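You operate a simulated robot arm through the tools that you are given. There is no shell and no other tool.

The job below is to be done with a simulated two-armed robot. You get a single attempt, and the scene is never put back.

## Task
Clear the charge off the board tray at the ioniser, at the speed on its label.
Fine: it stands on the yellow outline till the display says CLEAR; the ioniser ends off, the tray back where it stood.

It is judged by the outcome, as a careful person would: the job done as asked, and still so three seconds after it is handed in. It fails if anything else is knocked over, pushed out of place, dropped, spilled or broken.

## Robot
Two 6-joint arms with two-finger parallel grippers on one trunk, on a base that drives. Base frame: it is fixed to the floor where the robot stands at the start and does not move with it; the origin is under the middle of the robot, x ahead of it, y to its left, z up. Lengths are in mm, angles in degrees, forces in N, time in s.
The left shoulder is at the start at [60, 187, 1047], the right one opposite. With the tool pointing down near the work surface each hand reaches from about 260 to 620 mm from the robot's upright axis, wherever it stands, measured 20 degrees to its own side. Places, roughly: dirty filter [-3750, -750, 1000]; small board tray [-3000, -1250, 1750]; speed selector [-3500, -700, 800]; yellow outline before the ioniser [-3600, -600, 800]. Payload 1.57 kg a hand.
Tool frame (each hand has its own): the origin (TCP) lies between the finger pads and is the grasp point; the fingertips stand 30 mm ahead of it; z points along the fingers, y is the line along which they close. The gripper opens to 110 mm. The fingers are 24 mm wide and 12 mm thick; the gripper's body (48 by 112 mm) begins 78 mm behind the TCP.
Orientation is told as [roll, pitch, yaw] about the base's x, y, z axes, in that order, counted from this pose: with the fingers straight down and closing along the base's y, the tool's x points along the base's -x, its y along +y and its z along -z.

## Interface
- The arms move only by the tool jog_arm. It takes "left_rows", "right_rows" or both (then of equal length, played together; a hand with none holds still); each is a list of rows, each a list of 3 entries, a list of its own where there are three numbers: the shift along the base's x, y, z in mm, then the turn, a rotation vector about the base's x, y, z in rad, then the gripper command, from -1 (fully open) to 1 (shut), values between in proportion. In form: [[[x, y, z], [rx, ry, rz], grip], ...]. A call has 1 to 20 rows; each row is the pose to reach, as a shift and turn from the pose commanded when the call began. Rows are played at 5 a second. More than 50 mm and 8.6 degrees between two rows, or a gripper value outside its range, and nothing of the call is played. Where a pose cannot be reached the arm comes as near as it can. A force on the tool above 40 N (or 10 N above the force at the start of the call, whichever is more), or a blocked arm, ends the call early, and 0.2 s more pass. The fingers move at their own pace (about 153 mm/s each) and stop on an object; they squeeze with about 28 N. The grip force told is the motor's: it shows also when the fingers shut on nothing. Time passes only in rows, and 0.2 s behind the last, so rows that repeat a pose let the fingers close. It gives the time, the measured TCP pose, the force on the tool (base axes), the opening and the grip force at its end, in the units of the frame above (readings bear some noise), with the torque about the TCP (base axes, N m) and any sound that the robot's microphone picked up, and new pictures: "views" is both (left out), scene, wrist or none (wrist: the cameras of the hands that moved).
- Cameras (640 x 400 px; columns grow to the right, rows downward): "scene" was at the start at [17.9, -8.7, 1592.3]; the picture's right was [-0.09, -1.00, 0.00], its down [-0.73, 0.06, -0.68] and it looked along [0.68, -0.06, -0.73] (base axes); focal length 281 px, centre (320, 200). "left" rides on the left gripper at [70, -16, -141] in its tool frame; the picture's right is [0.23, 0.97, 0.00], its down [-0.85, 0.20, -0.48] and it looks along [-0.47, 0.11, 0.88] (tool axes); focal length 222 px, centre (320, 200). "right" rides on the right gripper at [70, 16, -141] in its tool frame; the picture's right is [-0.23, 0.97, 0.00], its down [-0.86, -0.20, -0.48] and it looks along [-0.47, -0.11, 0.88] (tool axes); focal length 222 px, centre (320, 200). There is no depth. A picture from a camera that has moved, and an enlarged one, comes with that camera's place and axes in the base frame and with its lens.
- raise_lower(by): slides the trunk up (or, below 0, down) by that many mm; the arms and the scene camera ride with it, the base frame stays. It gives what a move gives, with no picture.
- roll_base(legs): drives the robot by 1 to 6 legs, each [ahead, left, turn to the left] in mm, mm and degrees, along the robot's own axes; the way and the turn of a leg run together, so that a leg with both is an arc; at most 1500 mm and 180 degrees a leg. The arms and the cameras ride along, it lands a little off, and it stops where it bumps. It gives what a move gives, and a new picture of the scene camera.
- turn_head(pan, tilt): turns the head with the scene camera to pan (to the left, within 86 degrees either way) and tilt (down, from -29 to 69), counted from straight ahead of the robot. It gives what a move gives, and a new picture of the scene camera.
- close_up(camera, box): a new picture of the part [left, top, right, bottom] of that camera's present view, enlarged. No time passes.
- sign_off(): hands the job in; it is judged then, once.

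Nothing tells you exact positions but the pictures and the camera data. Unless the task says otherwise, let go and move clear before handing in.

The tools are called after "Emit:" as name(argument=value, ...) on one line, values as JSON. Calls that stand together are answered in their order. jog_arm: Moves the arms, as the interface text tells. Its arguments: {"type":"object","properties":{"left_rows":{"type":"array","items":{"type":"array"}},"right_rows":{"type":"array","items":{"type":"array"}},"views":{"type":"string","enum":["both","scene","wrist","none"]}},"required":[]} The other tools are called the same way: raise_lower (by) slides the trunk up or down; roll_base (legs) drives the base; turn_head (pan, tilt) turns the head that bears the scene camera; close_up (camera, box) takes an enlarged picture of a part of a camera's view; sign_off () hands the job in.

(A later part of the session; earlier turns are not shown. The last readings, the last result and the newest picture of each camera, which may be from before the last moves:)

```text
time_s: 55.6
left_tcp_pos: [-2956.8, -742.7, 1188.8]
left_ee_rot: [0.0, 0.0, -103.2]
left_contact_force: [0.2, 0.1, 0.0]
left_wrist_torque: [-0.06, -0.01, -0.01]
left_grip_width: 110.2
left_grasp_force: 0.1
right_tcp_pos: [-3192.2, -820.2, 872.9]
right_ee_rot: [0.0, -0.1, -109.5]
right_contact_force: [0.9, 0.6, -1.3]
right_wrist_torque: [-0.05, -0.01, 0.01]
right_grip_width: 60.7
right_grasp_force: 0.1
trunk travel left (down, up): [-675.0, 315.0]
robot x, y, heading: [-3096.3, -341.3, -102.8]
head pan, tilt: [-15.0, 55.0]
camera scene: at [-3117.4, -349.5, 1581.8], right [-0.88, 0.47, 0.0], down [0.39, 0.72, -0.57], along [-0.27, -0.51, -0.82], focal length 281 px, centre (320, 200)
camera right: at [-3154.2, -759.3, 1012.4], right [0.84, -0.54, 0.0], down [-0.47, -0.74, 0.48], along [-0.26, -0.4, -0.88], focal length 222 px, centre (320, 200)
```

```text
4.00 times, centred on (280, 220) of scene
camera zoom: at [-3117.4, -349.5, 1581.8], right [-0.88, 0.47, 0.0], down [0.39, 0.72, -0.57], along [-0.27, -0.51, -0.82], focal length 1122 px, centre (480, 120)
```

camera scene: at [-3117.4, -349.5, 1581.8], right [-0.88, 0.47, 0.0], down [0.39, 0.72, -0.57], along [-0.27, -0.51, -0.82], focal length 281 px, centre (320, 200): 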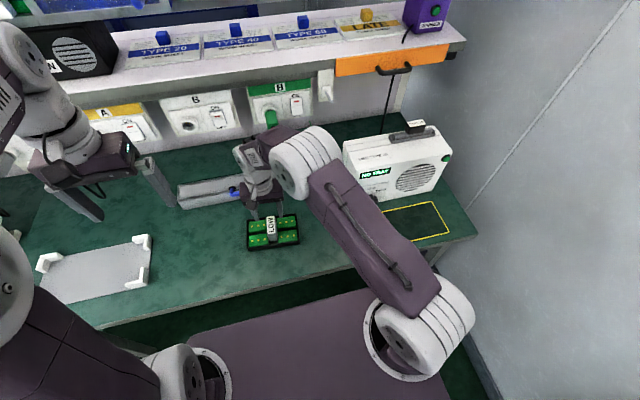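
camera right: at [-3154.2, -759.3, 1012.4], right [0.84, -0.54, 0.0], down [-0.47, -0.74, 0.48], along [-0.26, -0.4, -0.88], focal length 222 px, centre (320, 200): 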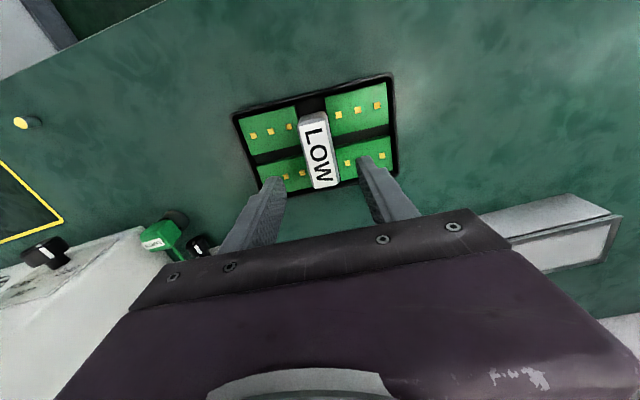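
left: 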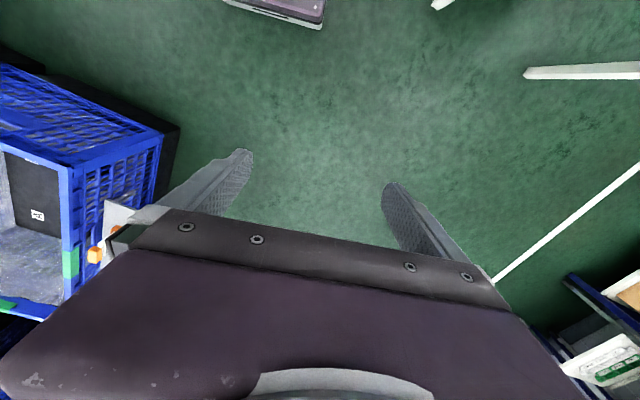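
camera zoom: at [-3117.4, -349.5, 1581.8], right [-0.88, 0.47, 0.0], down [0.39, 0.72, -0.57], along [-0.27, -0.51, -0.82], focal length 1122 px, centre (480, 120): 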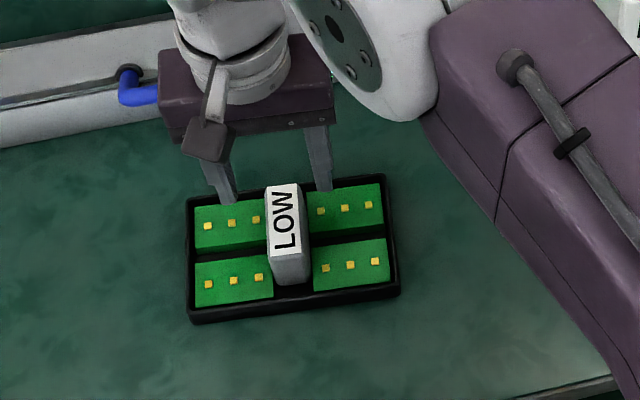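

The fingers straddle the tab and are aligned within half a degree. I'll shift 6 mm, descend so the tips stay just above the boards, and check before closing.

Emit:
jog_arm(right_rows=[[[2.6, 6, -25], [0, 0, 0], -0.1], [[2.6, 6, -45], [0, 0, 0], -0.1], [[2.6, 6, -58], [0, 0, 0], -0.1], [[2.6, 6, -65], [0, 0, 0], -0.1], [[2.6, 6, -65], [0, 0, 0], -0.1]], views="both")

Emit:
close_up(camera="right", box=[220, 80, 440, 240])

Emit:
close_up(camera="scene", box=[220, 170, 340, 270])

```text
time_s: 56.9
left_tcp_pos: [-2956.1, -743.5, 1186.8]
left_ee_rot: [0.0, 0.0, -103.2]
left_contact_force: [-0.9, -0.2, 0.2]
left_wrist_torque: [0.0, 0.0, 0.0]
left_grip_width: 110.0
left_grasp_force: 0.0
right_tcp_pos: [-3190.1, -813.1, 805.1]
right_ee_rot: [0.0, 0.0, -109.4]
right_contact_force: [-0.2, 0.3, -0.5]
right_wrist_torque: [0.02, -0.01, -0.04]
right_grip_width: 60.4
right_grasp_force: 0.1
trunk travel left (down, up): [-675.0, 315.0]
robot x, y, heading: [-3096.5, -343.5, -103.2]
head pan, tilt: [-15.0, 55.0]
camera scene: at [-3117.5, -350.6, 1581.8], right [-0.88, 0.47, 0.0], down [0.39, 0.72, -0.57], along [-0.27, -0.51, -0.82], focal length 281 px, centre (320, 200)
camera right: at [-3151.5, -751.9, 945.3], right [0.84, -0.54, 0.0], down [-0.47, -0.74, 0.48], along [-0.26, -0.4, -0.88], focal length 222 px, centre (320, 200)
```

scene: 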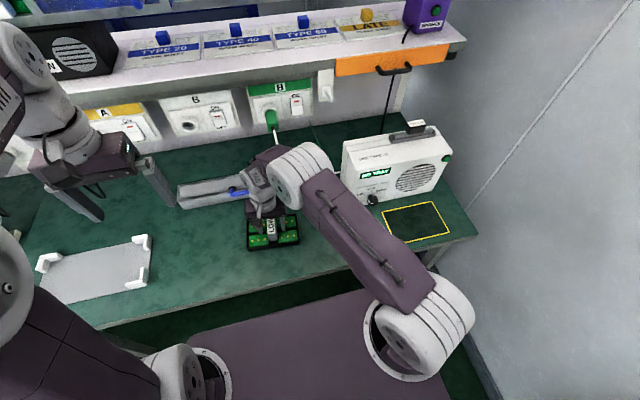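
right: 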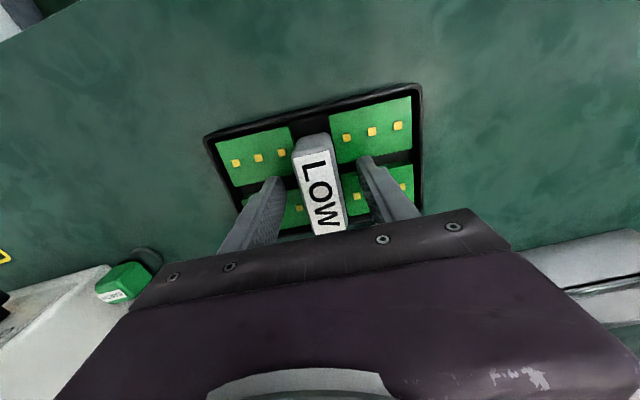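

```text
2.50 times, centred on (330, 160) of right
camera zoom: at [-3151.5, -751.9, 945.3], right [0.84, -0.54, 0.0], down [-0.47, -0.74, 0.48], along [-0.26, -0.4, -0.88], focal length 555 px, centre (295, 300)
```

zoom: 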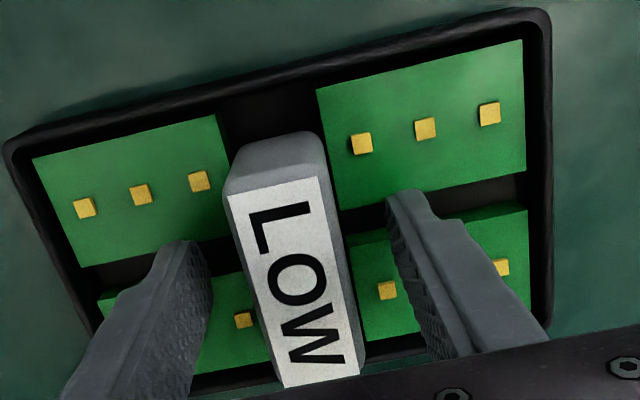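

```text
4.00 times, centred on (280, 220) of scene
camera zoom: at [-3117.5, -350.6, 1581.8], right [-0.88, 0.47, 0.0], down [0.39, 0.72, -0.57], along [-0.27, -0.51, -0.82], focal length 1122 px, centre (480, 120)
```

zoom: 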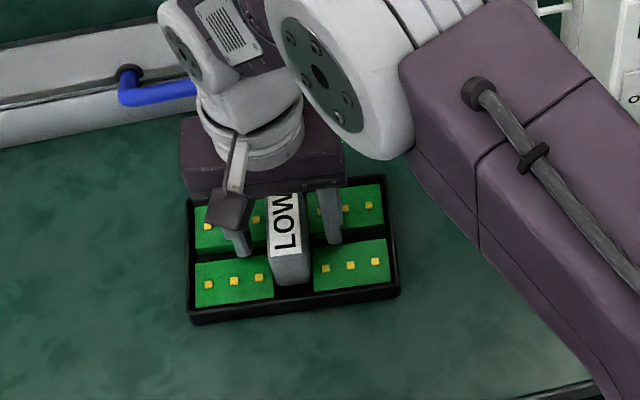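

The hand is centred on the tab with no contact on the boards. Closing the fingers gently and holding still.

Emit:
jog_arm(right_rows=[[[0, 0, 0], [0, 0, 0], 0.2], [[0, 0, 0], [0, 0, 0], 0.5], [[0, 0, 0], [0, 0, 0], 1], [[0, 0, 0], [0, 0, 0], 1], [[0, 0, 0], [0, 0, 0], 1]], views="wrist")

```text
time_s: 58.0
left_tcp_pos: [-2957.2, -742.9, 1186.1]
left_ee_rot: [0.0, 0.0, -103.2]
left_contact_force: [0.0, 0.9, -0.2]
left_wrist_torque: [0.05, -0.02, -0.01]
left_grip_width: 110.1
left_grasp_force: 0.0
right_tcp_pos: [-3189.0, -812.6, 805.1]
right_ee_rot: [0.0, -0.1, -109.5]
right_contact_force: [1.8, -0.2, -0.1]
right_wrist_torque: [-0.11, -0.07, 0.0]
right_grip_width: 29.7
right_grasp_force: 27.5
trunk travel left (down, up): [-675.0, 315.0]
robot x, y, heading: [-3093.4, -344.6, -103.1]
head pan, tilt: [-15.0, 55.0]
camera right: at [-3151.3, -752.1, 945.5], right [0.84, -0.54, 0.0], down [-0.47, -0.74, 0.48], along [-0.26, -0.4, -0.88], focal length 222 px, centre (320, 200)
```

right: 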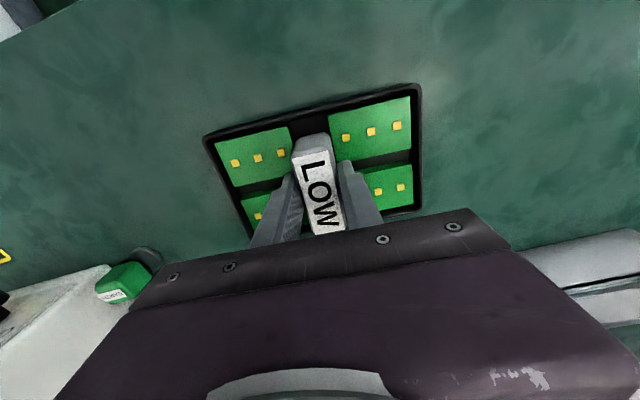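

Gripped at 30 mm, and the tray didn't shift (I note the pose: [-3189.5, -813, 805], yaw -109.4). Now I'll lift straight up and carry it over toward the outline.

Emit:
jog_arm(right_rows=[[[0, 0, 10], [0, 0, 0], 1], [[0, 0, 30], [0, 0, 0], 1], [[0, 0, 60], [0, 0, 0], 1], [[0, 0, 100], [0, 0, 0], 1], [[0, 0, 100], [0, 0, 0], 1]], views="both")

```text
time_s: 59.2
left_tcp_pos: [-2958.3, -744.8, 1187.0]
left_ee_rot: [0.0, -0.1, -103.2]
left_contact_force: [-0.5, -0.2, 0.8]
left_wrist_torque: [0.05, 0.01, -0.03]
left_grip_width: 109.9
left_grasp_force: 0.1
right_tcp_pos: [-3191.7, -813.7, 904.3]
right_ee_rot: [0.1, 0.0, -109.5]
right_contact_force: [-0.4, -0.9, -0.1]
right_wrist_torque: [0.03, 0.0, 0.04]
right_grip_width: 0.3
right_grasp_force: 20.6
trunk travel left (down, up): [-675.0, 315.0]
robot x, y, heading: [-3097.8, -345.5, -103.1]
head pan, tilt: [-15.0, 55.0]
camera scene: at [-3117.5, -351.2, 1581.8], right [-0.88, 0.47, 0.0], down [0.39, 0.72, -0.57], along [-0.27, -0.51, -0.82], focal length 281 px, centre (320, 200)
camera right: at [-3153.7, -753.3, 1044.7], right [0.84, -0.54, 0.0], down [-0.47, -0.74, 0.48], along [-0.26, -0.4, -0.88], focal length 222 px, centre (320, 200)
```

scene: 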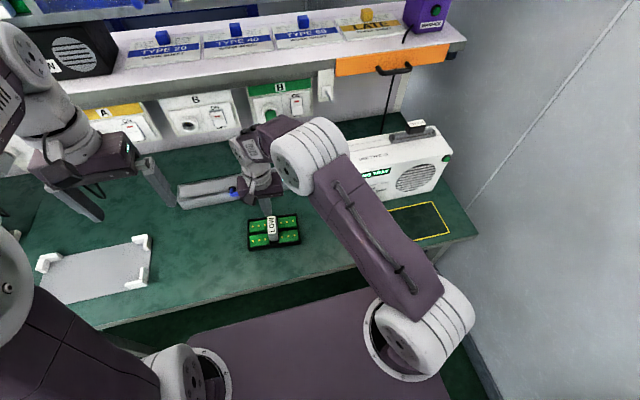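
right: 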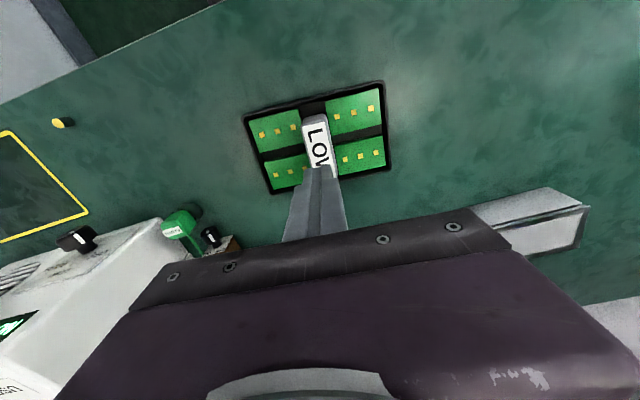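

The tab slipped out of the fingers and the tray is still on the bench. I'll check whether it moved at all and look at the tab's shape before gripping deeper.

Emit:
close_up(camera="scene", box=[220, 170, 340, 270])

Emit:
close_up(camera="right", box=[220, 60, 420, 210])

```text
4.00 times, centred on (280, 220) of scene
camera zoom: at [-3117.5, -351.2, 1581.8], right [-0.88, 0.47, 0.0], down [0.39, 0.72, -0.57], along [-0.27, -0.51, -0.82], focal length 1122 px, centre (480, 120)
```

zoom: 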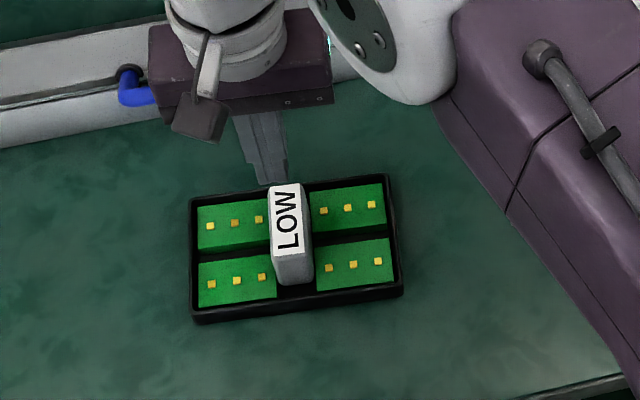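

```text
2.67 times, centred on (320, 135) of right
camera zoom: at [-3153.7, -753.3, 1044.7], right [0.84, -0.54, 0.0], down [-0.47, -0.74, 0.48], along [-0.26, -0.4, -0.88], focal length 592 px, centre (320, 373)
```

zoom: 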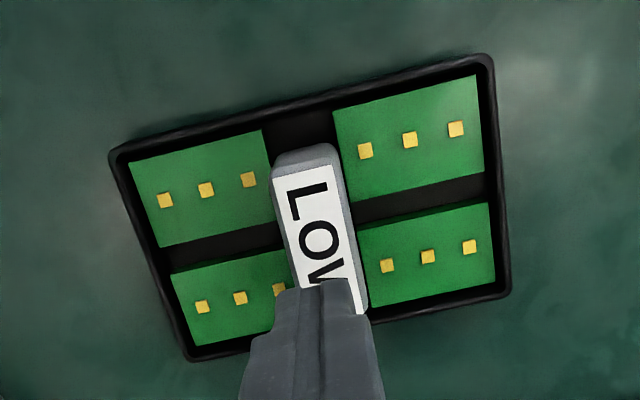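

The tray shifted only ~2 mm when the fingers closed, and I have the earlier picture for exact return. Boards lie at about z 766 and the tab top at about 806, so I can grip some 7 mm deeper; I'll open to 50 mm and go down carefully.

Emit:
jog_arm(right_rows=[[[0, 0, 0], [0, 0, 0], 0.1], [[0, 0, 0], [0, 0, 0], 0.1], [[0, 0, -40], [0, 0, 0], 0.1], [[0, 0, -80], [0, 0, 0], 0.1], [[0, 0, -98], [0, 0, 0], 0.1], [[0, 0, -103], [0, 0, 0], 0.1], [[0, 0, -106], [0, 0, 0], 0.1], [[0, 0, -106], [0, 0, 0], 0.1]], views="wrist")

Emit:
close_up(camera="right", box=[220, 80, 440, 240])

```text
time_s: 61.0
left_tcp_pos: [-2957.4, -741.8, 1188.0]
left_ee_rot: [0.0, -0.1, -103.1]
left_contact_force: [0.1, -0.1, 0.0]
left_wrist_torque: [0.0, -0.01, 0.01]
left_grip_width: 110.0
left_grasp_force: 0.1
right_tcp_pos: [-3190.6, -810.9, 802.6]
right_ee_rot: [0.1, -0.3, -109.4]
right_contact_force: [-1.4, -1.2, 21.7]
right_wrist_torque: [0.25, 0.3, 0.04]
right_grip_width: 49.5
right_grasp_force: 0.0
trunk travel left (down, up): [-675.0, 315.0]
robot x, y, heading: [-3093.1, -341.9, -103.3]
head pan, tilt: [-15.0, 55.0]
camera right: at [-3152.7, -750.0, 941.8], right [0.84, -0.54, 0.0], down [-0.47, -0.74, 0.48], along [-0.26, -0.41, -0.88], focal length 222 px, centre (320, 200)
```

right: 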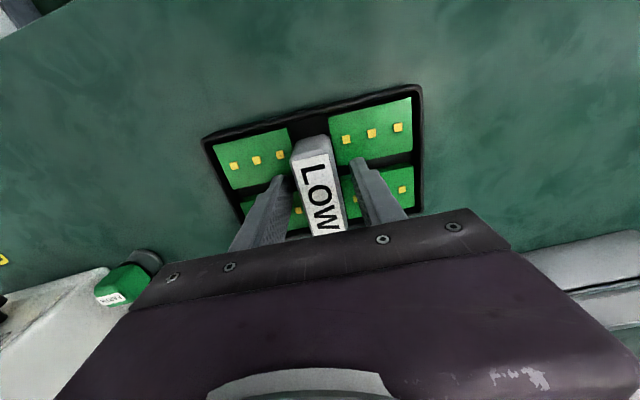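

```text
2.50 times, centred on (330, 160) of right
camera zoom: at [-3152.7, -750.0, 941.8], right [0.84, -0.54, 0.0], down [-0.47, -0.74, 0.48], along [-0.26, -0.41, -0.88], focal length 555 px, centre (295, 300)
```

zoom: 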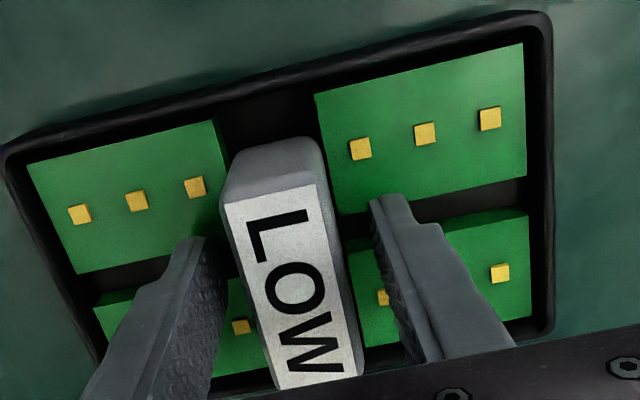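

The fingertips met the boards at about z 803, so my first grip was already as deep as the boards allow. I'll back off to just clear, close, and lift slowly while watching the force.

Emit:
jog_arm(right_rows=[[[0, 0, 4], [0, 0, 0], 0.1], [[0, 0, 6.5], [0, 0, 0], 0.1], [[0, 0, 6.5], [0, 0, 0], 0.5], [[0, 0, 6.5], [0, 0, 0], 1], [[0, 0, 6.5], [0, 0, 0], 1], [[0, 0, 6.5], [0, 0, 0], 1]], views="none")

Emit:
jog_arm(right_rows=[[[0, 0, 1], [0, 0, 0], 1], [[0, 0, 2], [0, 0, 0], 1], [[0, 0, 3], [0, 0, 0], 1], [[0, 0, 3], [0, 0, 0], 1]], views="wrist")

```text
time_s: 62.5
left_tcp_pos: [-2956.7, -744.1, 1186.0]
left_ee_rot: [0.0, -0.1, -103.2]
left_contact_force: [-0.6, -1.3, -0.6]
left_wrist_torque: [0.01, -0.01, 0.03]
left_grip_width: 110.0
left_grasp_force: 0.0
right_tcp_pos: [-3189.8, -811.6, 805.1]
right_ee_rot: [0.0, 0.0, -109.4]
right_contact_force: [0.6, -0.4, 0.4]
right_wrist_torque: [-0.02, 0.0, 0.0]
right_grip_width: 29.6
right_grasp_force: 28.1
trunk travel left (down, up): [-675.0, 315.0]
robot x, y, heading: [-3095.0, -343.1, -103.0]
head pan, tilt: [-15.0, 55.0]
```

```text
time_s: 63.5
left_tcp_pos: [-2955.3, -744.3, 1187.0]
left_ee_rot: [0.0, 0.0, -103.3]
left_contact_force: [0.6, 0.5, -0.6]
left_wrist_torque: [0.02, -0.02, -0.01]
left_grip_width: 110.2
left_grasp_force: 0.0
right_tcp_pos: [-3191.7, -812.2, 810.5]
right_ee_rot: [0.0, 0.0, -109.3]
right_contact_force: [0.4, -1.0, -1.8]
right_wrist_torque: [0.0, -0.01, 0.0]
right_grip_width: 29.6
right_grasp_force: 27.9
trunk travel left (down, up): [-675.0, 315.0]
robot x, y, heading: [-3095.8, -346.5, -103.0]
head pan, tilt: [-15.0, 55.0]
camera right: at [-3153.2, -750.2, 949.8], right [0.84, -0.54, 0.0], down [-0.47, -0.74, 0.48], along [-0.26, -0.4, -0.88], focal length 222 px, centre (320, 200)
```

right: 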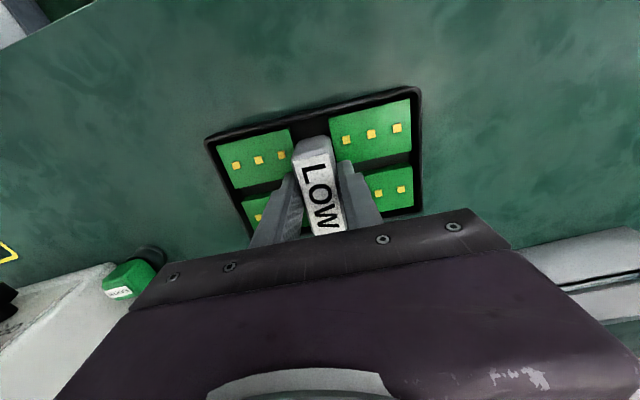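

The fingers still hold 29.6 mm after a few millimetres. Continuing up slowly with a scene check.

Emit:
jog_arm(right_rows=[[[0, 0, 2], [0, 0, 0], 1], [[0, 0, 4], [0, 0, 0], 1], [[0, 0, 6], [0, 0, 0], 1], [[0, 0, 8], [0, 0, 0], 1], [[0, 0, 10], [0, 0, 0], 1], [[0, 0, 10], [0, 0, 0], 1]], views="both")

Emit:
close_up(camera="scene", box=[220, 170, 340, 270])

```text
time_s: 64.8
left_tcp_pos: [-2956.7, -744.3, 1185.9]
left_ee_rot: [-0.1, 0.0, -103.3]
left_contact_force: [0.1, -0.6, 0.2]
left_wrist_torque: [0.01, 0.04, 0.0]
left_grip_width: 110.2
left_grasp_force: 0.1
right_tcp_pos: [-3189.7, -811.2, 820.5]
right_ee_rot: [0.0, 0.0, -109.5]
right_contact_force: [1.3, -0.7, -2.9]
right_wrist_torque: [-0.03, 0.01, 0.02]
right_grip_width: 29.6
right_grasp_force: 28.4
trunk travel left (down, up): [-675.0, 315.0]
robot x, y, heading: [-3094.5, -344.3, -103.2]
head pan, tilt: [-15.0, 55.0]
camera scene: at [-3117.5, -351.0, 1581.8], right [-0.88, 0.47, 0.0], down [0.39, 0.72, -0.57], along [-0.27, -0.51, -0.82], focal length 281 px, centre (320, 200)
camera right: at [-3152.9, -749.9, 960.0], right [0.84, -0.54, 0.0], down [-0.47, -0.74, 0.48], along [-0.26, -0.4, -0.88], focal length 222 px, centre (320, 200)
```

scene: 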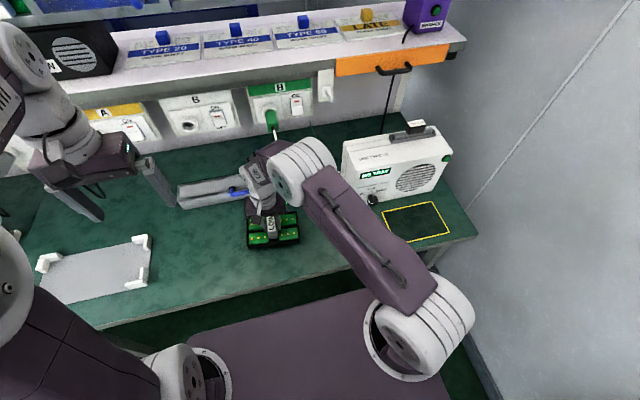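
right: 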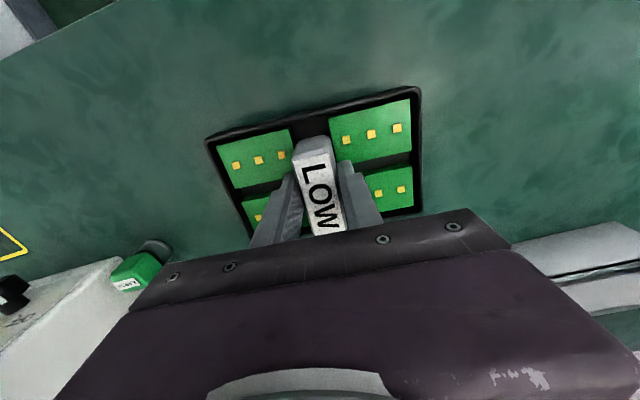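

```text
4.00 times, centred on (280, 220) of scene
camera zoom: at [-3117.5, -351.0, 1581.8], right [-0.88, 0.47, 0.0], down [0.39, 0.72, -0.57], along [-0.27, -0.51, -0.82], focal length 1122 px, centre (480, 120)
```

zoom: 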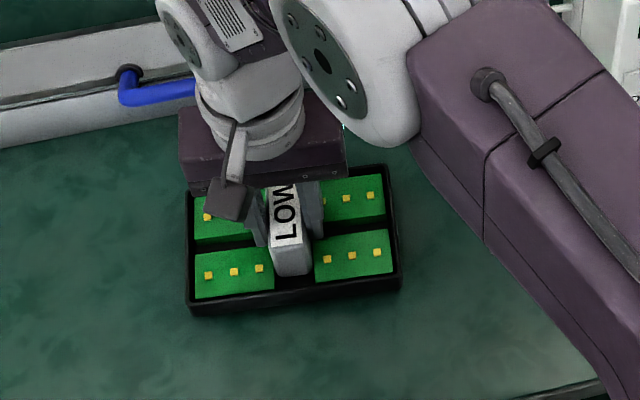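

It's lifted now (weight ~3 N); the slow lift is what it needed. I'll go on gently, lifting another 35 mm.

Emit:
jog_arm(right_rows=[[[0, 0, 2], [0, 0, 0], 1], [[0, 0, 5], [0, 0, 0], 1], [[0, 0, 9], [0, 0, 0], 1], [[0, 0, 13], [0, 0, 0], 1], [[0, 0, 17], [0, 0, 0], 1], [[0, 0, 21], [0, 0, 0], 1], [[0, 0, 25], [0, 0, 0], 1], [[0, 0, 29], [0, 0, 0], 1], [[0, 0, 33], [0, 0, 0], 1], [[0, 0, 36], [0, 0, 0], 1], [[0, 0, 38], [0, 0, 0], 1], [[0, 0, 38], [0, 0, 0], 1]], views="wrist")

```text
time_s: 67.5
left_tcp_pos: [-2957.6, -743.9, 1187.9]
left_ee_rot: [0.0, 0.0, -103.3]
left_contact_force: [-0.7, 0.0, -0.6]
left_wrist_torque: [-0.03, 0.0, 0.0]
left_grip_width: 110.3
left_grasp_force: 0.0
right_tcp_pos: [-3189.3, -811.1, 857.0]
right_ee_rot: [0.0, -0.1, -109.5]
right_contact_force: [-0.8, -0.1, -2.1]
right_wrist_torque: [0.02, -0.04, 0.0]
right_grip_width: 29.4
right_grasp_force: 28.2
trunk travel left (down, up): [-675.0, 315.0]
robot x, y, heading: [-3098.3, -345.7, -103.0]
head pan, tilt: [-15.0, 55.0]
camera right: at [-3152.3, -750.3, 997.6], right [0.84, -0.54, 0.0], down [-0.47, -0.74, 0.48], along [-0.26, -0.4, -0.88], focal length 222 px, centre (320, 200)
```

right: 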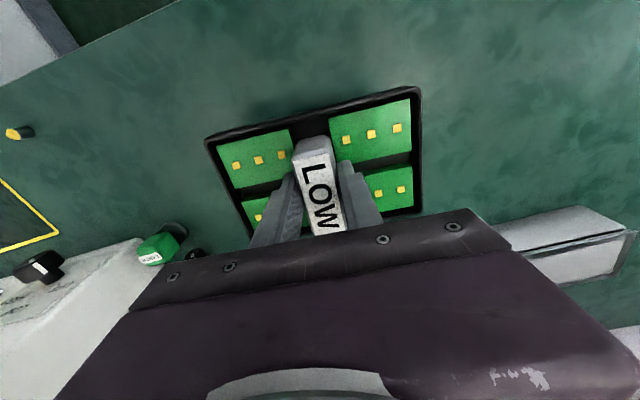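

Held firmly. Now a gentle sideways move, first toward myself to keep clear of the ioniser, then along the bench toward the outline.

Emit:
jog_arm(right_rows=[[[-5, 5, 0], [0, 0, 0], 1], [[-13, 13, 0], [0, 0, 0], 1], [[-24, 24, 0], [0, 0, 0], 1], [[-37, 37, 0], [0, 0, 0], 1], [[-51, 51, 0], [0, 0, 0], 1], [[-65, 65, 0], [0, 0, 0], 1], [[-79, 78, 0], [0, 0, 0.01], 1], [[-94, 88, 0], [0, 0, 0.02], 1], [[-110, 96, 0], [0, 0, 0.03], 1], [[-128, 103, 0], [0, 0, 0.04], 1], [[-147, 110, 0], [0, 0, 0.05], 1], [[-166, 116, 0], [0, 0, 0.06], 1], [[-185, 122, 0], [0, 0, 0.073], 1], [[-204, 128, 0], [0, 0, 0.073], 1], [[-223, 134, 0], [0, 0, 0.073], 1], [[-240, 139, 0], [0, 0, 0.073], 1], [[-253, 143, 0], [0, 0, 0.073], 1], [[-262, 146, 0], [0, 0, 0.073], 1], [[-266, 147, 0], [0, 0, 0.073], 1], [[-266, 147, 0], [0, 0, 0.073], 1]], views="both")

```text
time_s: 71.7
left_tcp_pos: [-2957.0, -743.4, 1186.6]
left_ee_rot: [0.0, 0.1, -103.2]
left_contact_force: [-0.8, -0.6, 0.1]
left_wrist_torque: [0.0, -0.03, -0.04]
left_grip_width: 110.3
left_grasp_force: 0.0
right_tcp_pos: [-3458.0, -665.6, 858.9]
right_ee_rot: [0.0, 0.0, -105.3]
right_contact_force: [0.4, 0.5, -3.1]
right_wrist_torque: [0.0, 0.0, 0.04]
right_grip_width: 29.4
right_grasp_force: 28.2
trunk travel left (down, up): [-675.0, 315.0]
robot x, y, heading: [-3095.4, -343.4, -103.2]
head pan, tilt: [-15.0, 55.0]
camera scene: at [-3117.7, -350.9, 1581.7], right [-0.88, 0.47, 0.0], down [0.39, 0.72, -0.57], along [-0.27, -0.51, -0.82], focal length 281 px, centre (320, 200)
camera right: at [-3424.1, -601.6, 998.5], right [0.88, -0.47, 0.0], down [-0.42, -0.77, 0.48], along [-0.23, -0.42, -0.88], focal length 222 px, centre (320, 200)
```

scene: 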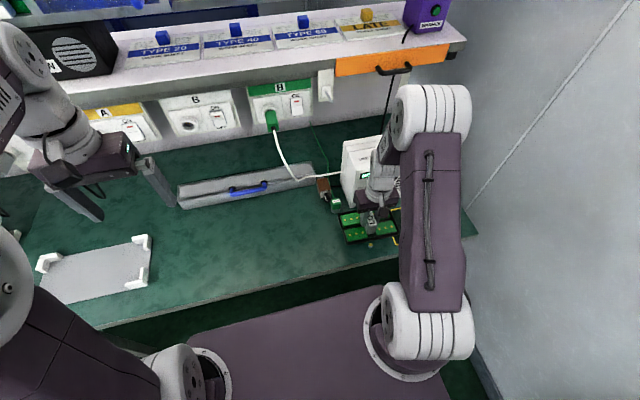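
right: 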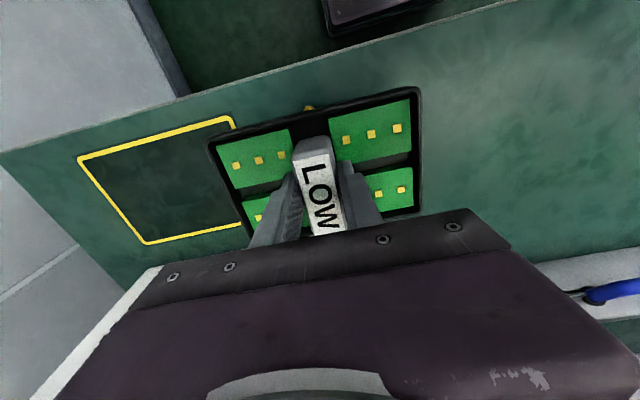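

The outline's centre works out to [-3632, -627] at 165°, and the tray hangs level and aligned. I'll carry it the remaining 178 mm and check above the outline.

Emit:
jog_arm(right_rows=[[[-6, 1.5, 0], [0, 0, 0], 1], [[-15, 3.5, 0], [0, 0, 0], 1], [[-28, 6.5, 0], [0, 0, 0.009], 1], [[-44, 10, 0], [0, 0, 0.009], 1], [[-61, 14, 0], [0, 0, 0.009], 1], [[-79, 18, 0], [0, 0, 0.009], 1], [[-97, 22.5, 0], [0, 0, 0.009], 1], [[-115, 27, 0], [0, 0, 0.009], 1], [[-131, 31, 0], [0, 0, 0.009], 1], [[-146, 34.5, 0], [0, 0, 0.009], 1], [[-158, 37, 0], [0, 0, 0.009], 1], [[-167, 39.5, 0], [0, 0, 0.009], 1], [[-173.5, 40.6, 0], [0, 0, 0.009], 1], [[-173.5, 40.6, 0], [0, 0, 0.009], 1], [[-173.5, 40.6, 0], [0, 0, 0.009], 1]], views="both")

```text
time_s: 74.8
left_tcp_pos: [-2957.2, -743.5, 1186.7]
left_ee_rot: [0.0, 0.0, -103.4]
left_contact_force: [-0.1, 0.6, -0.3]
left_wrist_torque: [0.0, 0.02, 0.01]
left_grip_width: 110.0
left_grasp_force: 0.1
right_tcp_pos: [-3629.6, -622.7, 857.1]
right_ee_rot: [0.0, -0.1, -104.8]
right_contact_force: [0.1, -0.3, -1.5]
right_wrist_torque: [0.01, 0.0, 0.01]
right_grip_width: 29.4
right_grasp_force: 27.8
trunk travel left (down, up): [-675.0, 315.0]
robot x, y, heading: [-3096.0, -343.3, -103.1]
head pan, tilt: [-15.0, 55.0]
camera scene: at [-3118.0, -350.8, 1581.7], right [-0.88, 0.47, 0.0], down [0.39, 0.72, -0.57], along [-0.27, -0.51, -0.82], focal length 281 px, centre (320, 200)
camera right: at [-3597.1, -559.4, 997.7], right [0.88, -0.47, 0.0], down [-0.41, -0.78, 0.48], along [-0.22, -0.42, -0.88], focal length 222 px, centre (320, 200)
```

scene: 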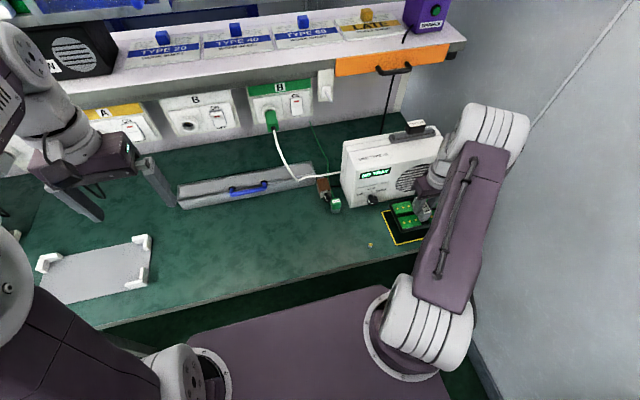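
right: 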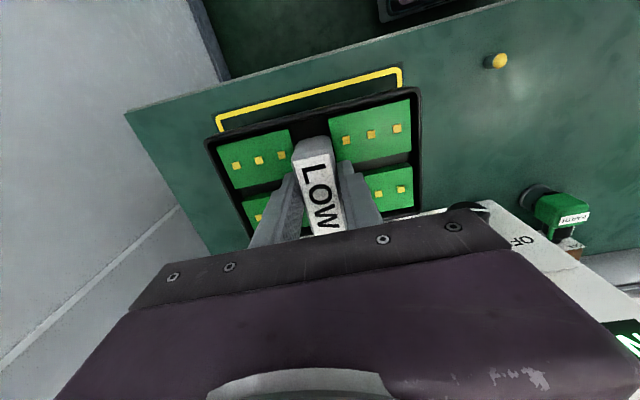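

Nearly centred; a correction of about [-3, -4] mm and I'll lower it gently onto the outline.

Emit:
jog_arm(right_rows=[[[-1.5, -2, -2], [0, 0, 0.005], 1], [[-3.4, -4, -6], [0, 0, 0.005], 1], [[-3.4, -4, -11], [0, 0, 0.005], 1], [[-3.4, -4, -16], [0, 0, 0.005], 1], [[-3.4, -4, -21], [0, 0, 0.005], 1], [[-3.4, -4, -26], [0, 0, 0.005], 1], [[-3.4, -4, -31], [0, 0, 0.005], 1], [[-3.4, -4, -36], [0, 0, 0.005], 1], [[-3.4, -4, -40], [0, 0, 0.005], 1], [[-3.4, -4, -43], [0, 0, 0.005], 1], [[-3.4, -4, -45], [0, 0, 0.005], 1], [[-3.4, -4, -47], [0, 0, 0.005], 1], [[-3.4, -4, -48], [0, 0, 0.005], 1], [[-3.4, -4, -48], [0, 0, 0.005], 1]], views="both")

```text
time_s: 77.8
left_tcp_pos: [-2957.3, -743.9, 1186.4]
left_ee_rot: [0.0, -0.1, -103.2]
left_contact_force: [-0.9, 0.0, -0.5]
left_wrist_torque: [0.01, -0.01, 0.02]
left_grip_width: 109.8
left_grasp_force: 0.0
right_tcp_pos: [-3633.1, -626.3, 809.8]
right_ee_rot: [0.0, -0.1, -104.4]
right_contact_force: [0.2, 0.1, -2.5]
right_wrist_torque: [0.01, -0.03, 0.01]
right_grip_width: 29.6
right_grasp_force: 28.1
trunk travel left (down, up): [-675.0, 315.0]
robot x, y, heading: [-3095.1, -343.8, -103.2]
head pan, tilt: [-15.0, 55.0]
camera scene: at [-3117.9, -350.8, 1581.7], right [-0.88, 0.47, 0.0], down [0.39, 0.72, -0.57], along [-0.27, -0.51, -0.82], focal length 281 px, centre (320, 200)
camera right: at [-3601.2, -562.4, 949.0], right [0.89, -0.46, 0.0], down [-0.41, -0.78, 0.48], along [-0.22, -0.42, -0.88], focal length 222 px, centre (320, 200)
```

scene: 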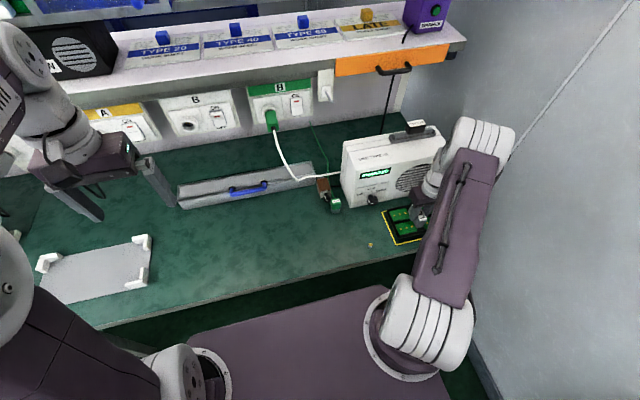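
right: 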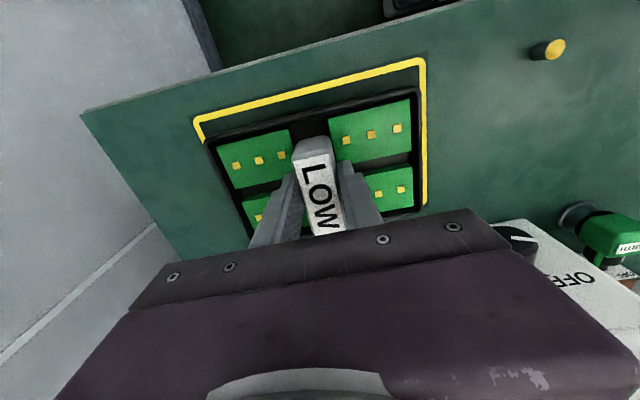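

Emit:
jog_arm(right_rows=[[[0, 0, -1.5], [0, 0, 0], 1], [[0, 0, -3], [0, 0, 0], 1], [[0, 0, -4], [0, 0, 0], 1], [[0, 0, -5], [0, 0, 0], 1], [[0, 0, -5], [0, 0, 0], 1]], views="wrist")

Emit:
close_up(camera="scene", box=[330, 130, 460, 250])

```text
time_s: 79.0
left_tcp_pos: [-2955.1, -743.6, 1188.8]
left_ee_rot: [0.0, 0.0, -103.2]
left_contact_force: [-0.1, 0.9, 0.0]
left_wrist_torque: [0.02, 0.01, -0.03]
left_grip_width: 109.9
left_grasp_force: 0.0
right_tcp_pos: [-3633.6, -628.7, 805.9]
right_ee_rot: [-0.1, 0.1, -104.4]
right_contact_force: [-1.3, -0.1, 5.1]
right_wrist_torque: [0.36, -0.23, 0.02]
right_grip_width: 29.4
right_grasp_force: 28.2
trunk travel left (down, up): [-675.0, 315.0]
robot x, y, heading: [-3096.2, -343.7, -103.1]
head pan, tilt: [-15.0, 55.0]
camera right: at [-3600.9, -563.6, 945.6], right [0.89, -0.46, 0.0], down [-0.4, -0.78, 0.48], along [-0.22, -0.42, -0.88], focal length 222 px, centre (320, 200)
```

right: 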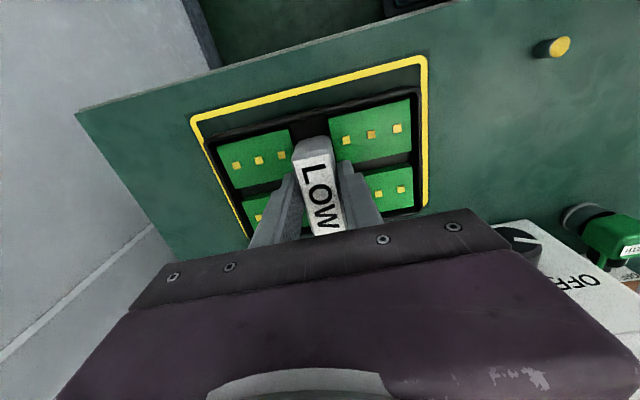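

```text
3.33 times, centred on (395, 190) of scene
camera zoom: at [-3117.0, -350.1, 1581.9], right [-0.88, 0.47, 0.0], down [0.39, 0.72, -0.57], along [-0.27, -0.51, -0.82], focal length 935 px, centre (70, 233)
```

zoom: 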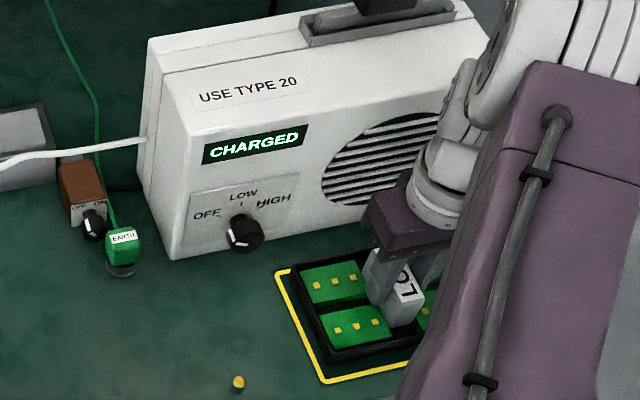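

The display now reads CHARGED and the tray is down inside the outline. I'll check the margins before letting go.

Emit:
close_up(camera="right", box=[180, 40, 440, 240])

```text
2.00 times, centred on (310, 140) of right
camera zoom: at [-3600.9, -563.6, 945.6], right [0.89, -0.46, 0.0], down [-0.4, -0.78, 0.48], along [-0.22, -0.42, -0.88], focal length 444 px, centre (340, 320)
```

zoom: 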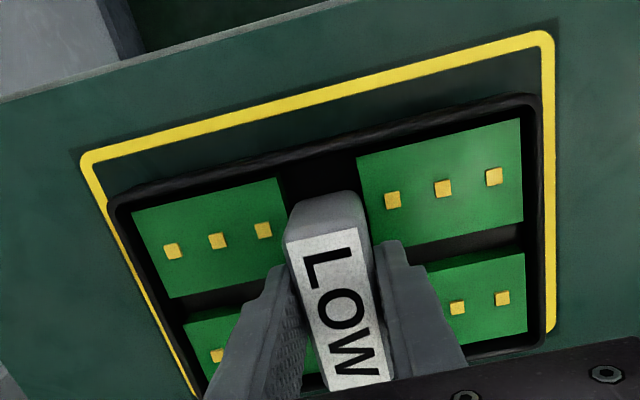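

The tray is centred with about 15 mm margin all round. I'll open the fingers and rise.

Emit:
jog_arm(right_rows=[[[0, 0, 0.5], [0, 0, 0], 0.4], [[0, 0, 1], [0, 0, 0], 0.1], [[0, 0, 1], [0, 0, 0], 0.0], [[0, 0, 10], [0, 0, 0], 0.0], [[0, 0, 30], [0, 0, 0], 0.0], [[0, 3, 70], [0, 0, 0], 0.0], [[5, 15, 115], [0, 0, 0], 0.0], [[10, 30, 160], [0, 0, 0], 0.0], [[15, 50, 200], [0, 0, 0], 0.0], [[15, 50, 200], [0, 0, 0], 0.0]], views="both")

Emit:
close_up(camera="scene", box=[330, 130, 460, 250])

```text
time_s: 81.2
left_tcp_pos: [-2958.3, -744.8, 1185.8]
left_ee_rot: [0.0, -0.1, -103.2]
left_contact_force: [-0.2, -0.7, 0.6]
left_wrist_torque: [0.01, -0.03, 0.02]
left_grip_width: 110.0
left_grasp_force: 0.0
right_tcp_pos: [-3617.8, -575.6, 1002.8]
right_ee_rot: [-0.1, 0.1, -104.4]
right_contact_force: [-0.9, 0.1, -0.4]
right_wrist_torque: [-0.01, 0.01, -0.01]
right_grip_width: 54.9
right_grasp_force: 0.0
trunk travel left (down, up): [-675.0, 315.0]
robot x, y, heading: [-3096.8, -346.9, -103.5]
head pan, tilt: [-15.0, 55.0]
camera scene: at [-3118.3, -351.4, 1581.7], right [-0.88, 0.47, 0.0], down [0.39, 0.72, -0.57], along [-0.27, -0.51, -0.82], focal length 281 px, centre (320, 200)
camera right: at [-3586.8, -513.1, 1143.2], right [0.89, -0.46, 0.0], down [-0.41, -0.78, 0.48], along [-0.22, -0.42, -0.88], focal length 222 px, centre (320, 200)
```

scene: 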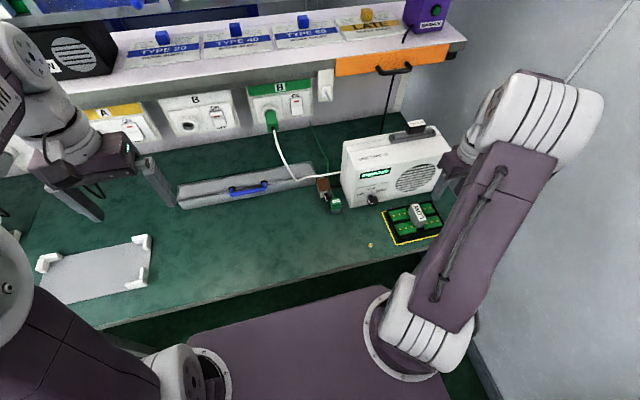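
right: 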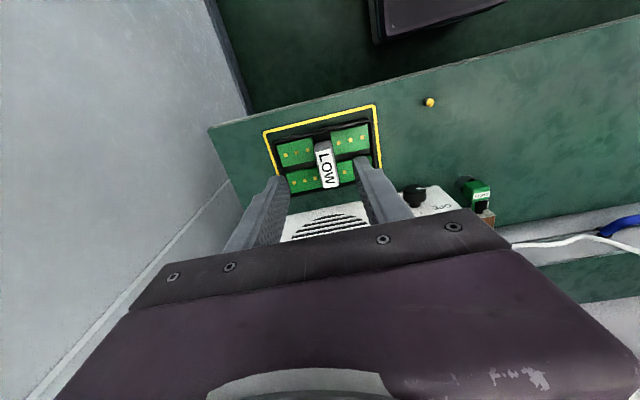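

```text
3.33 times, centred on (395, 190) of scene
camera zoom: at [-3118.3, -351.4, 1581.7], right [-0.88, 0.47, 0.0], down [0.39, 0.72, -0.57], along [-0.27, -0.51, -0.82], focal length 935 px, centre (70, 233)
```

zoom: 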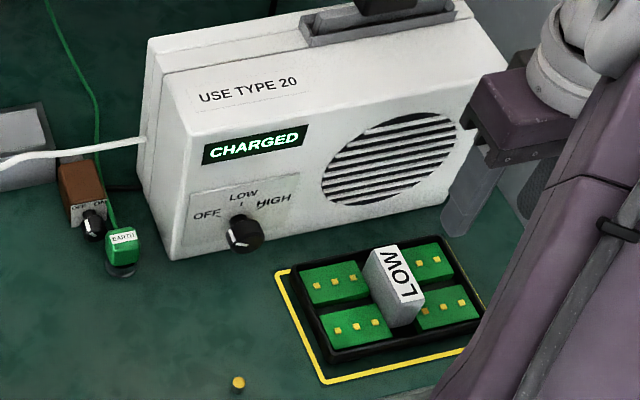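

Tray stands well and reads CHARGED. Now the speed knob; let me look at it closely.

Emit:
close_up(camera="scene", box=[350, 180, 400, 215])

Emit:
close_up(camera="right", box=[380, 160, 500, 235])

```text
11.43 times, centred on (375, 198) of scene
camera zoom: at [-3118.3, -351.4, 1581.7], right [-0.88, 0.47, 0.0], down [0.39, 0.72, -0.57], along [-0.27, -0.51, -0.82], focal length 3206 px, centre (-309, 229)
```

zoom: 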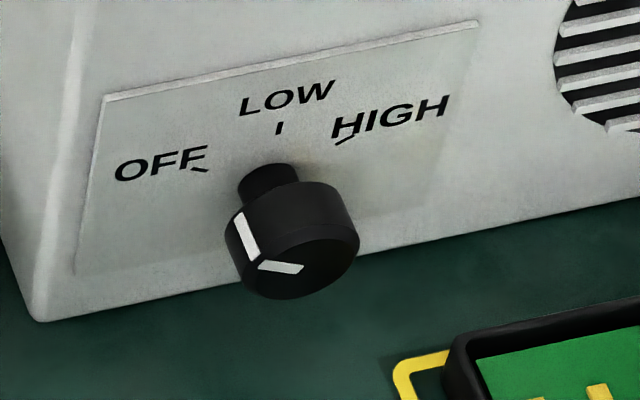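

```text
5.33 times, centred on (440, 198) of right
camera zoom: at [-3586.8, -513.1, 1143.2], right [0.89, -0.46, 0.0], down [-0.41, -0.78, 0.48], along [-0.22, -0.42, -0.88], focal length 1185 px, centre (-320, 213)
```

zoom: 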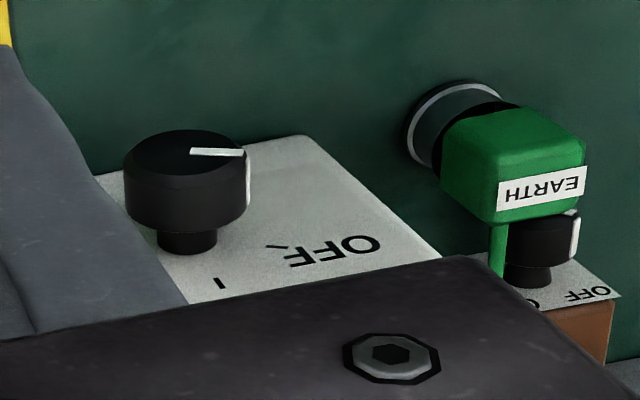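

The knob is a ~37 mm black barrel sticking out of the panel, pointer at OFF, LOW some 60° clockwise at the top. I'll bring the hand in tilted 45° in front of it, at a stand-off, to see it well.

Emit:
jog_arm(right_rows=[[[20, -10, 0], [-0.1267, 0.0335, 0], -0.18], [[40, -25, -15], [-0.2534, 0.0671, 0], -0.18], [[60, -40, -35], [-0.38, 0.1006, 0], -0.18], [[80, -58, -60], [-0.5067, 0.1341, 0], -0.18], [[97, -75, -90], [-0.6324, 0.1674, 0], -0.18], [[111, -92, -118], [-0.7591, 0.201, 0], -0.18], [[111, -92, -118], [-0.7591, 0.201, 0], -0.18]], views="both")

Emit:
close_up(camera="scene", box=[320, 130, 440, 250])

```text
time_s: 82.8
left_tcp_pos: [-2956.5, -744.2, 1187.6]
left_ee_rot: [0.0, -0.1, -103.1]
left_contact_force: [-0.4, -0.1, 0.4]
left_wrist_torque: [-0.03, 0.03, -0.01]
left_grip_width: 110.1
left_grasp_force: 0.1
right_tcp_pos: [-3547.4, -693.7, 931.0]
right_ee_rot: [0.2, -44.8, -104.5]
right_contact_force: [0.5, -0.1, -0.7]
right_wrist_torque: [0.0, -0.01, 0.01]
right_grip_width: 64.8
right_grasp_force: 0.1
right hand out of reach, approached as far as the arm can: row 5, 6, 7
trunk travel left (down, up): [-675.0, 315.0]
robot x, y, heading: [-3092.7, -344.7, -103.2]
head pan, tilt: [-15.0, 55.0]
camera scene: at [-3116.7, -350.1, 1581.8], right [-0.88, 0.47, 0.0], down [0.39, 0.72, -0.57], along [-0.27, -0.51, -0.82], focal length 281 px, centre (320, 200)
camera right: at [-3495.7, -552.4, 980.1], right [0.9, -0.4, 0.16], down [-0.26, -0.21, 0.94], along [-0.34, -0.89, -0.3], focal length 222 px, centre (320, 200)
```

scene: 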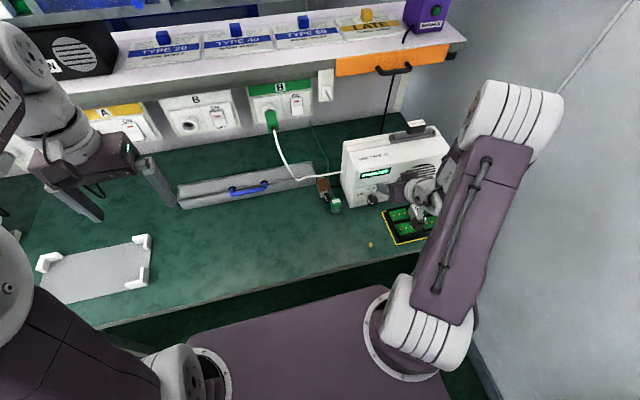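
right: 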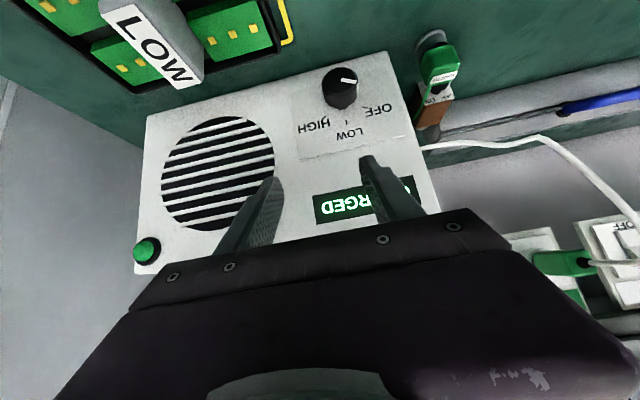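

```text
3.33 times, centred on (380, 190) of scene
camera zoom: at [-3116.7, -350.1, 1581.8], right [-0.88, 0.47, 0.0], down [0.39, 0.72, -0.57], along [-0.27, -0.51, -0.82], focal length 935 px, centre (120, 233)
```

zoom: 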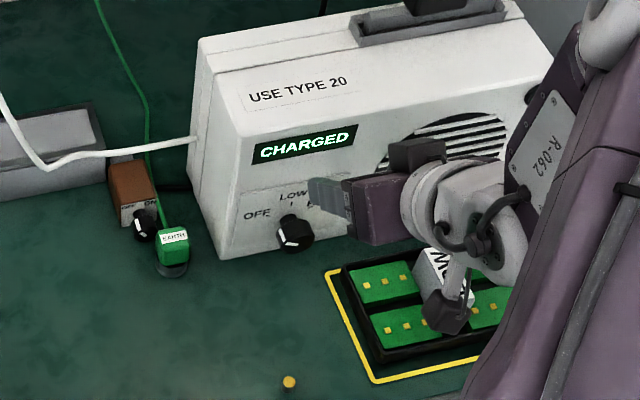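

The arm can't fold close enough for this pose from here; I'd need to back the base off. First I'll use this good wrist view to fix the knob's place.

Emit:
close_up(camera="right", box=[280, 40, 440, 160])

Emit:
close_up(camera="scene", box=[335, 160, 395, 215])

```text
3.33 times, centred on (360, 100) of right
camera zoom: at [-3495.7, -552.4, 980.1], right [0.9, -0.4, 0.16], down [-0.26, -0.21, 0.94], along [-0.34, -0.89, -0.3], focal length 740 px, centre (187, 533)
```

zoom: 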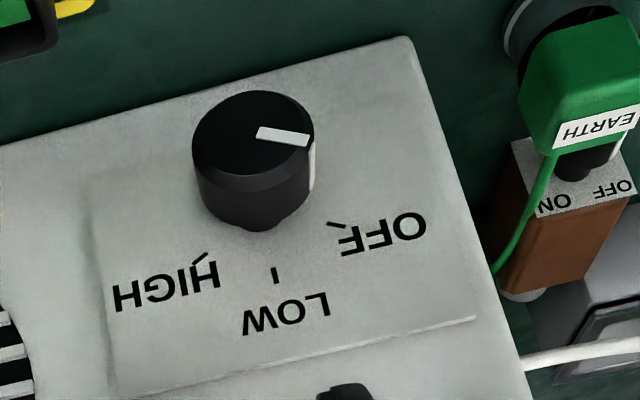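

```text
7.27 times, centred on (365, 188) of scene
camera zoom: at [-3116.7, -350.1, 1581.8], right [-0.88, 0.47, 0.0], down [0.39, 0.72, -0.57], along [-0.27, -0.51, -0.82], focal length 2040 px, centre (-7, 291)
```

zoom: 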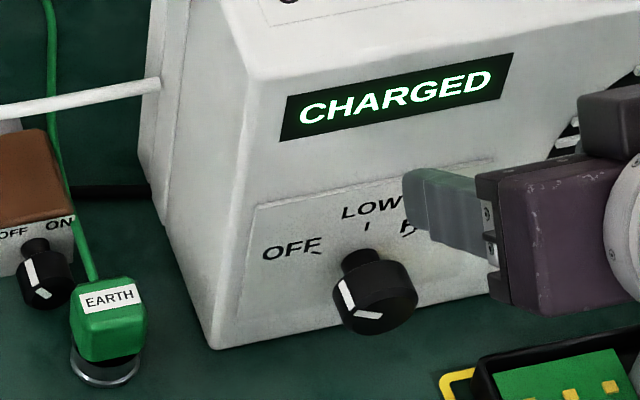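

The knob's front centre is at about [-3523, -732, 808], pointer 60° left of top. I'll roll back 150 mm so the arm has room for the tilted pose.

Emit:
roll_base(legs=[[-150, 0, 0]])

```text
time_s: 84.2
left_tcp_pos: [-2922.9, -599.5, 1185.6]
left_ee_rot: [-0.1, 0.1, -103.4]
left_contact_force: [-0.3, -0.6, -1.0]
left_wrist_torque: [0.02, 0.0, 0.01]
left_grip_width: 110.1
left_grasp_force: 0.1
right_tcp_pos: [-3515.6, -547.1, 929.5]
right_ee_rot: [0.1, -44.6, -104.7]
right_contact_force: [0.4, 0.4, -0.3]
right_wrist_torque: [0.0, 0.01, 0.01]
right_grip_width: 65.5
right_grasp_force: 0.0
trunk travel left (down, up): [-675.0, 315.0]
robot x, y, heading: [-3061.1, -200.3, -103.3]
head pan, tilt: [-15.0, 55.0]
camera scene: at [-3083.7, -206.5, 1581.7], right [-0.88, 0.48, 0.0], down [0.39, 0.72, -0.57], along [-0.27, -0.5, -0.82], focal length 281 px, centre (320, 200)
```

scene: 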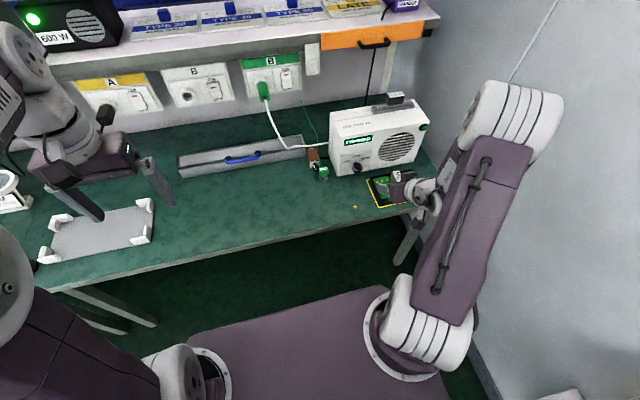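

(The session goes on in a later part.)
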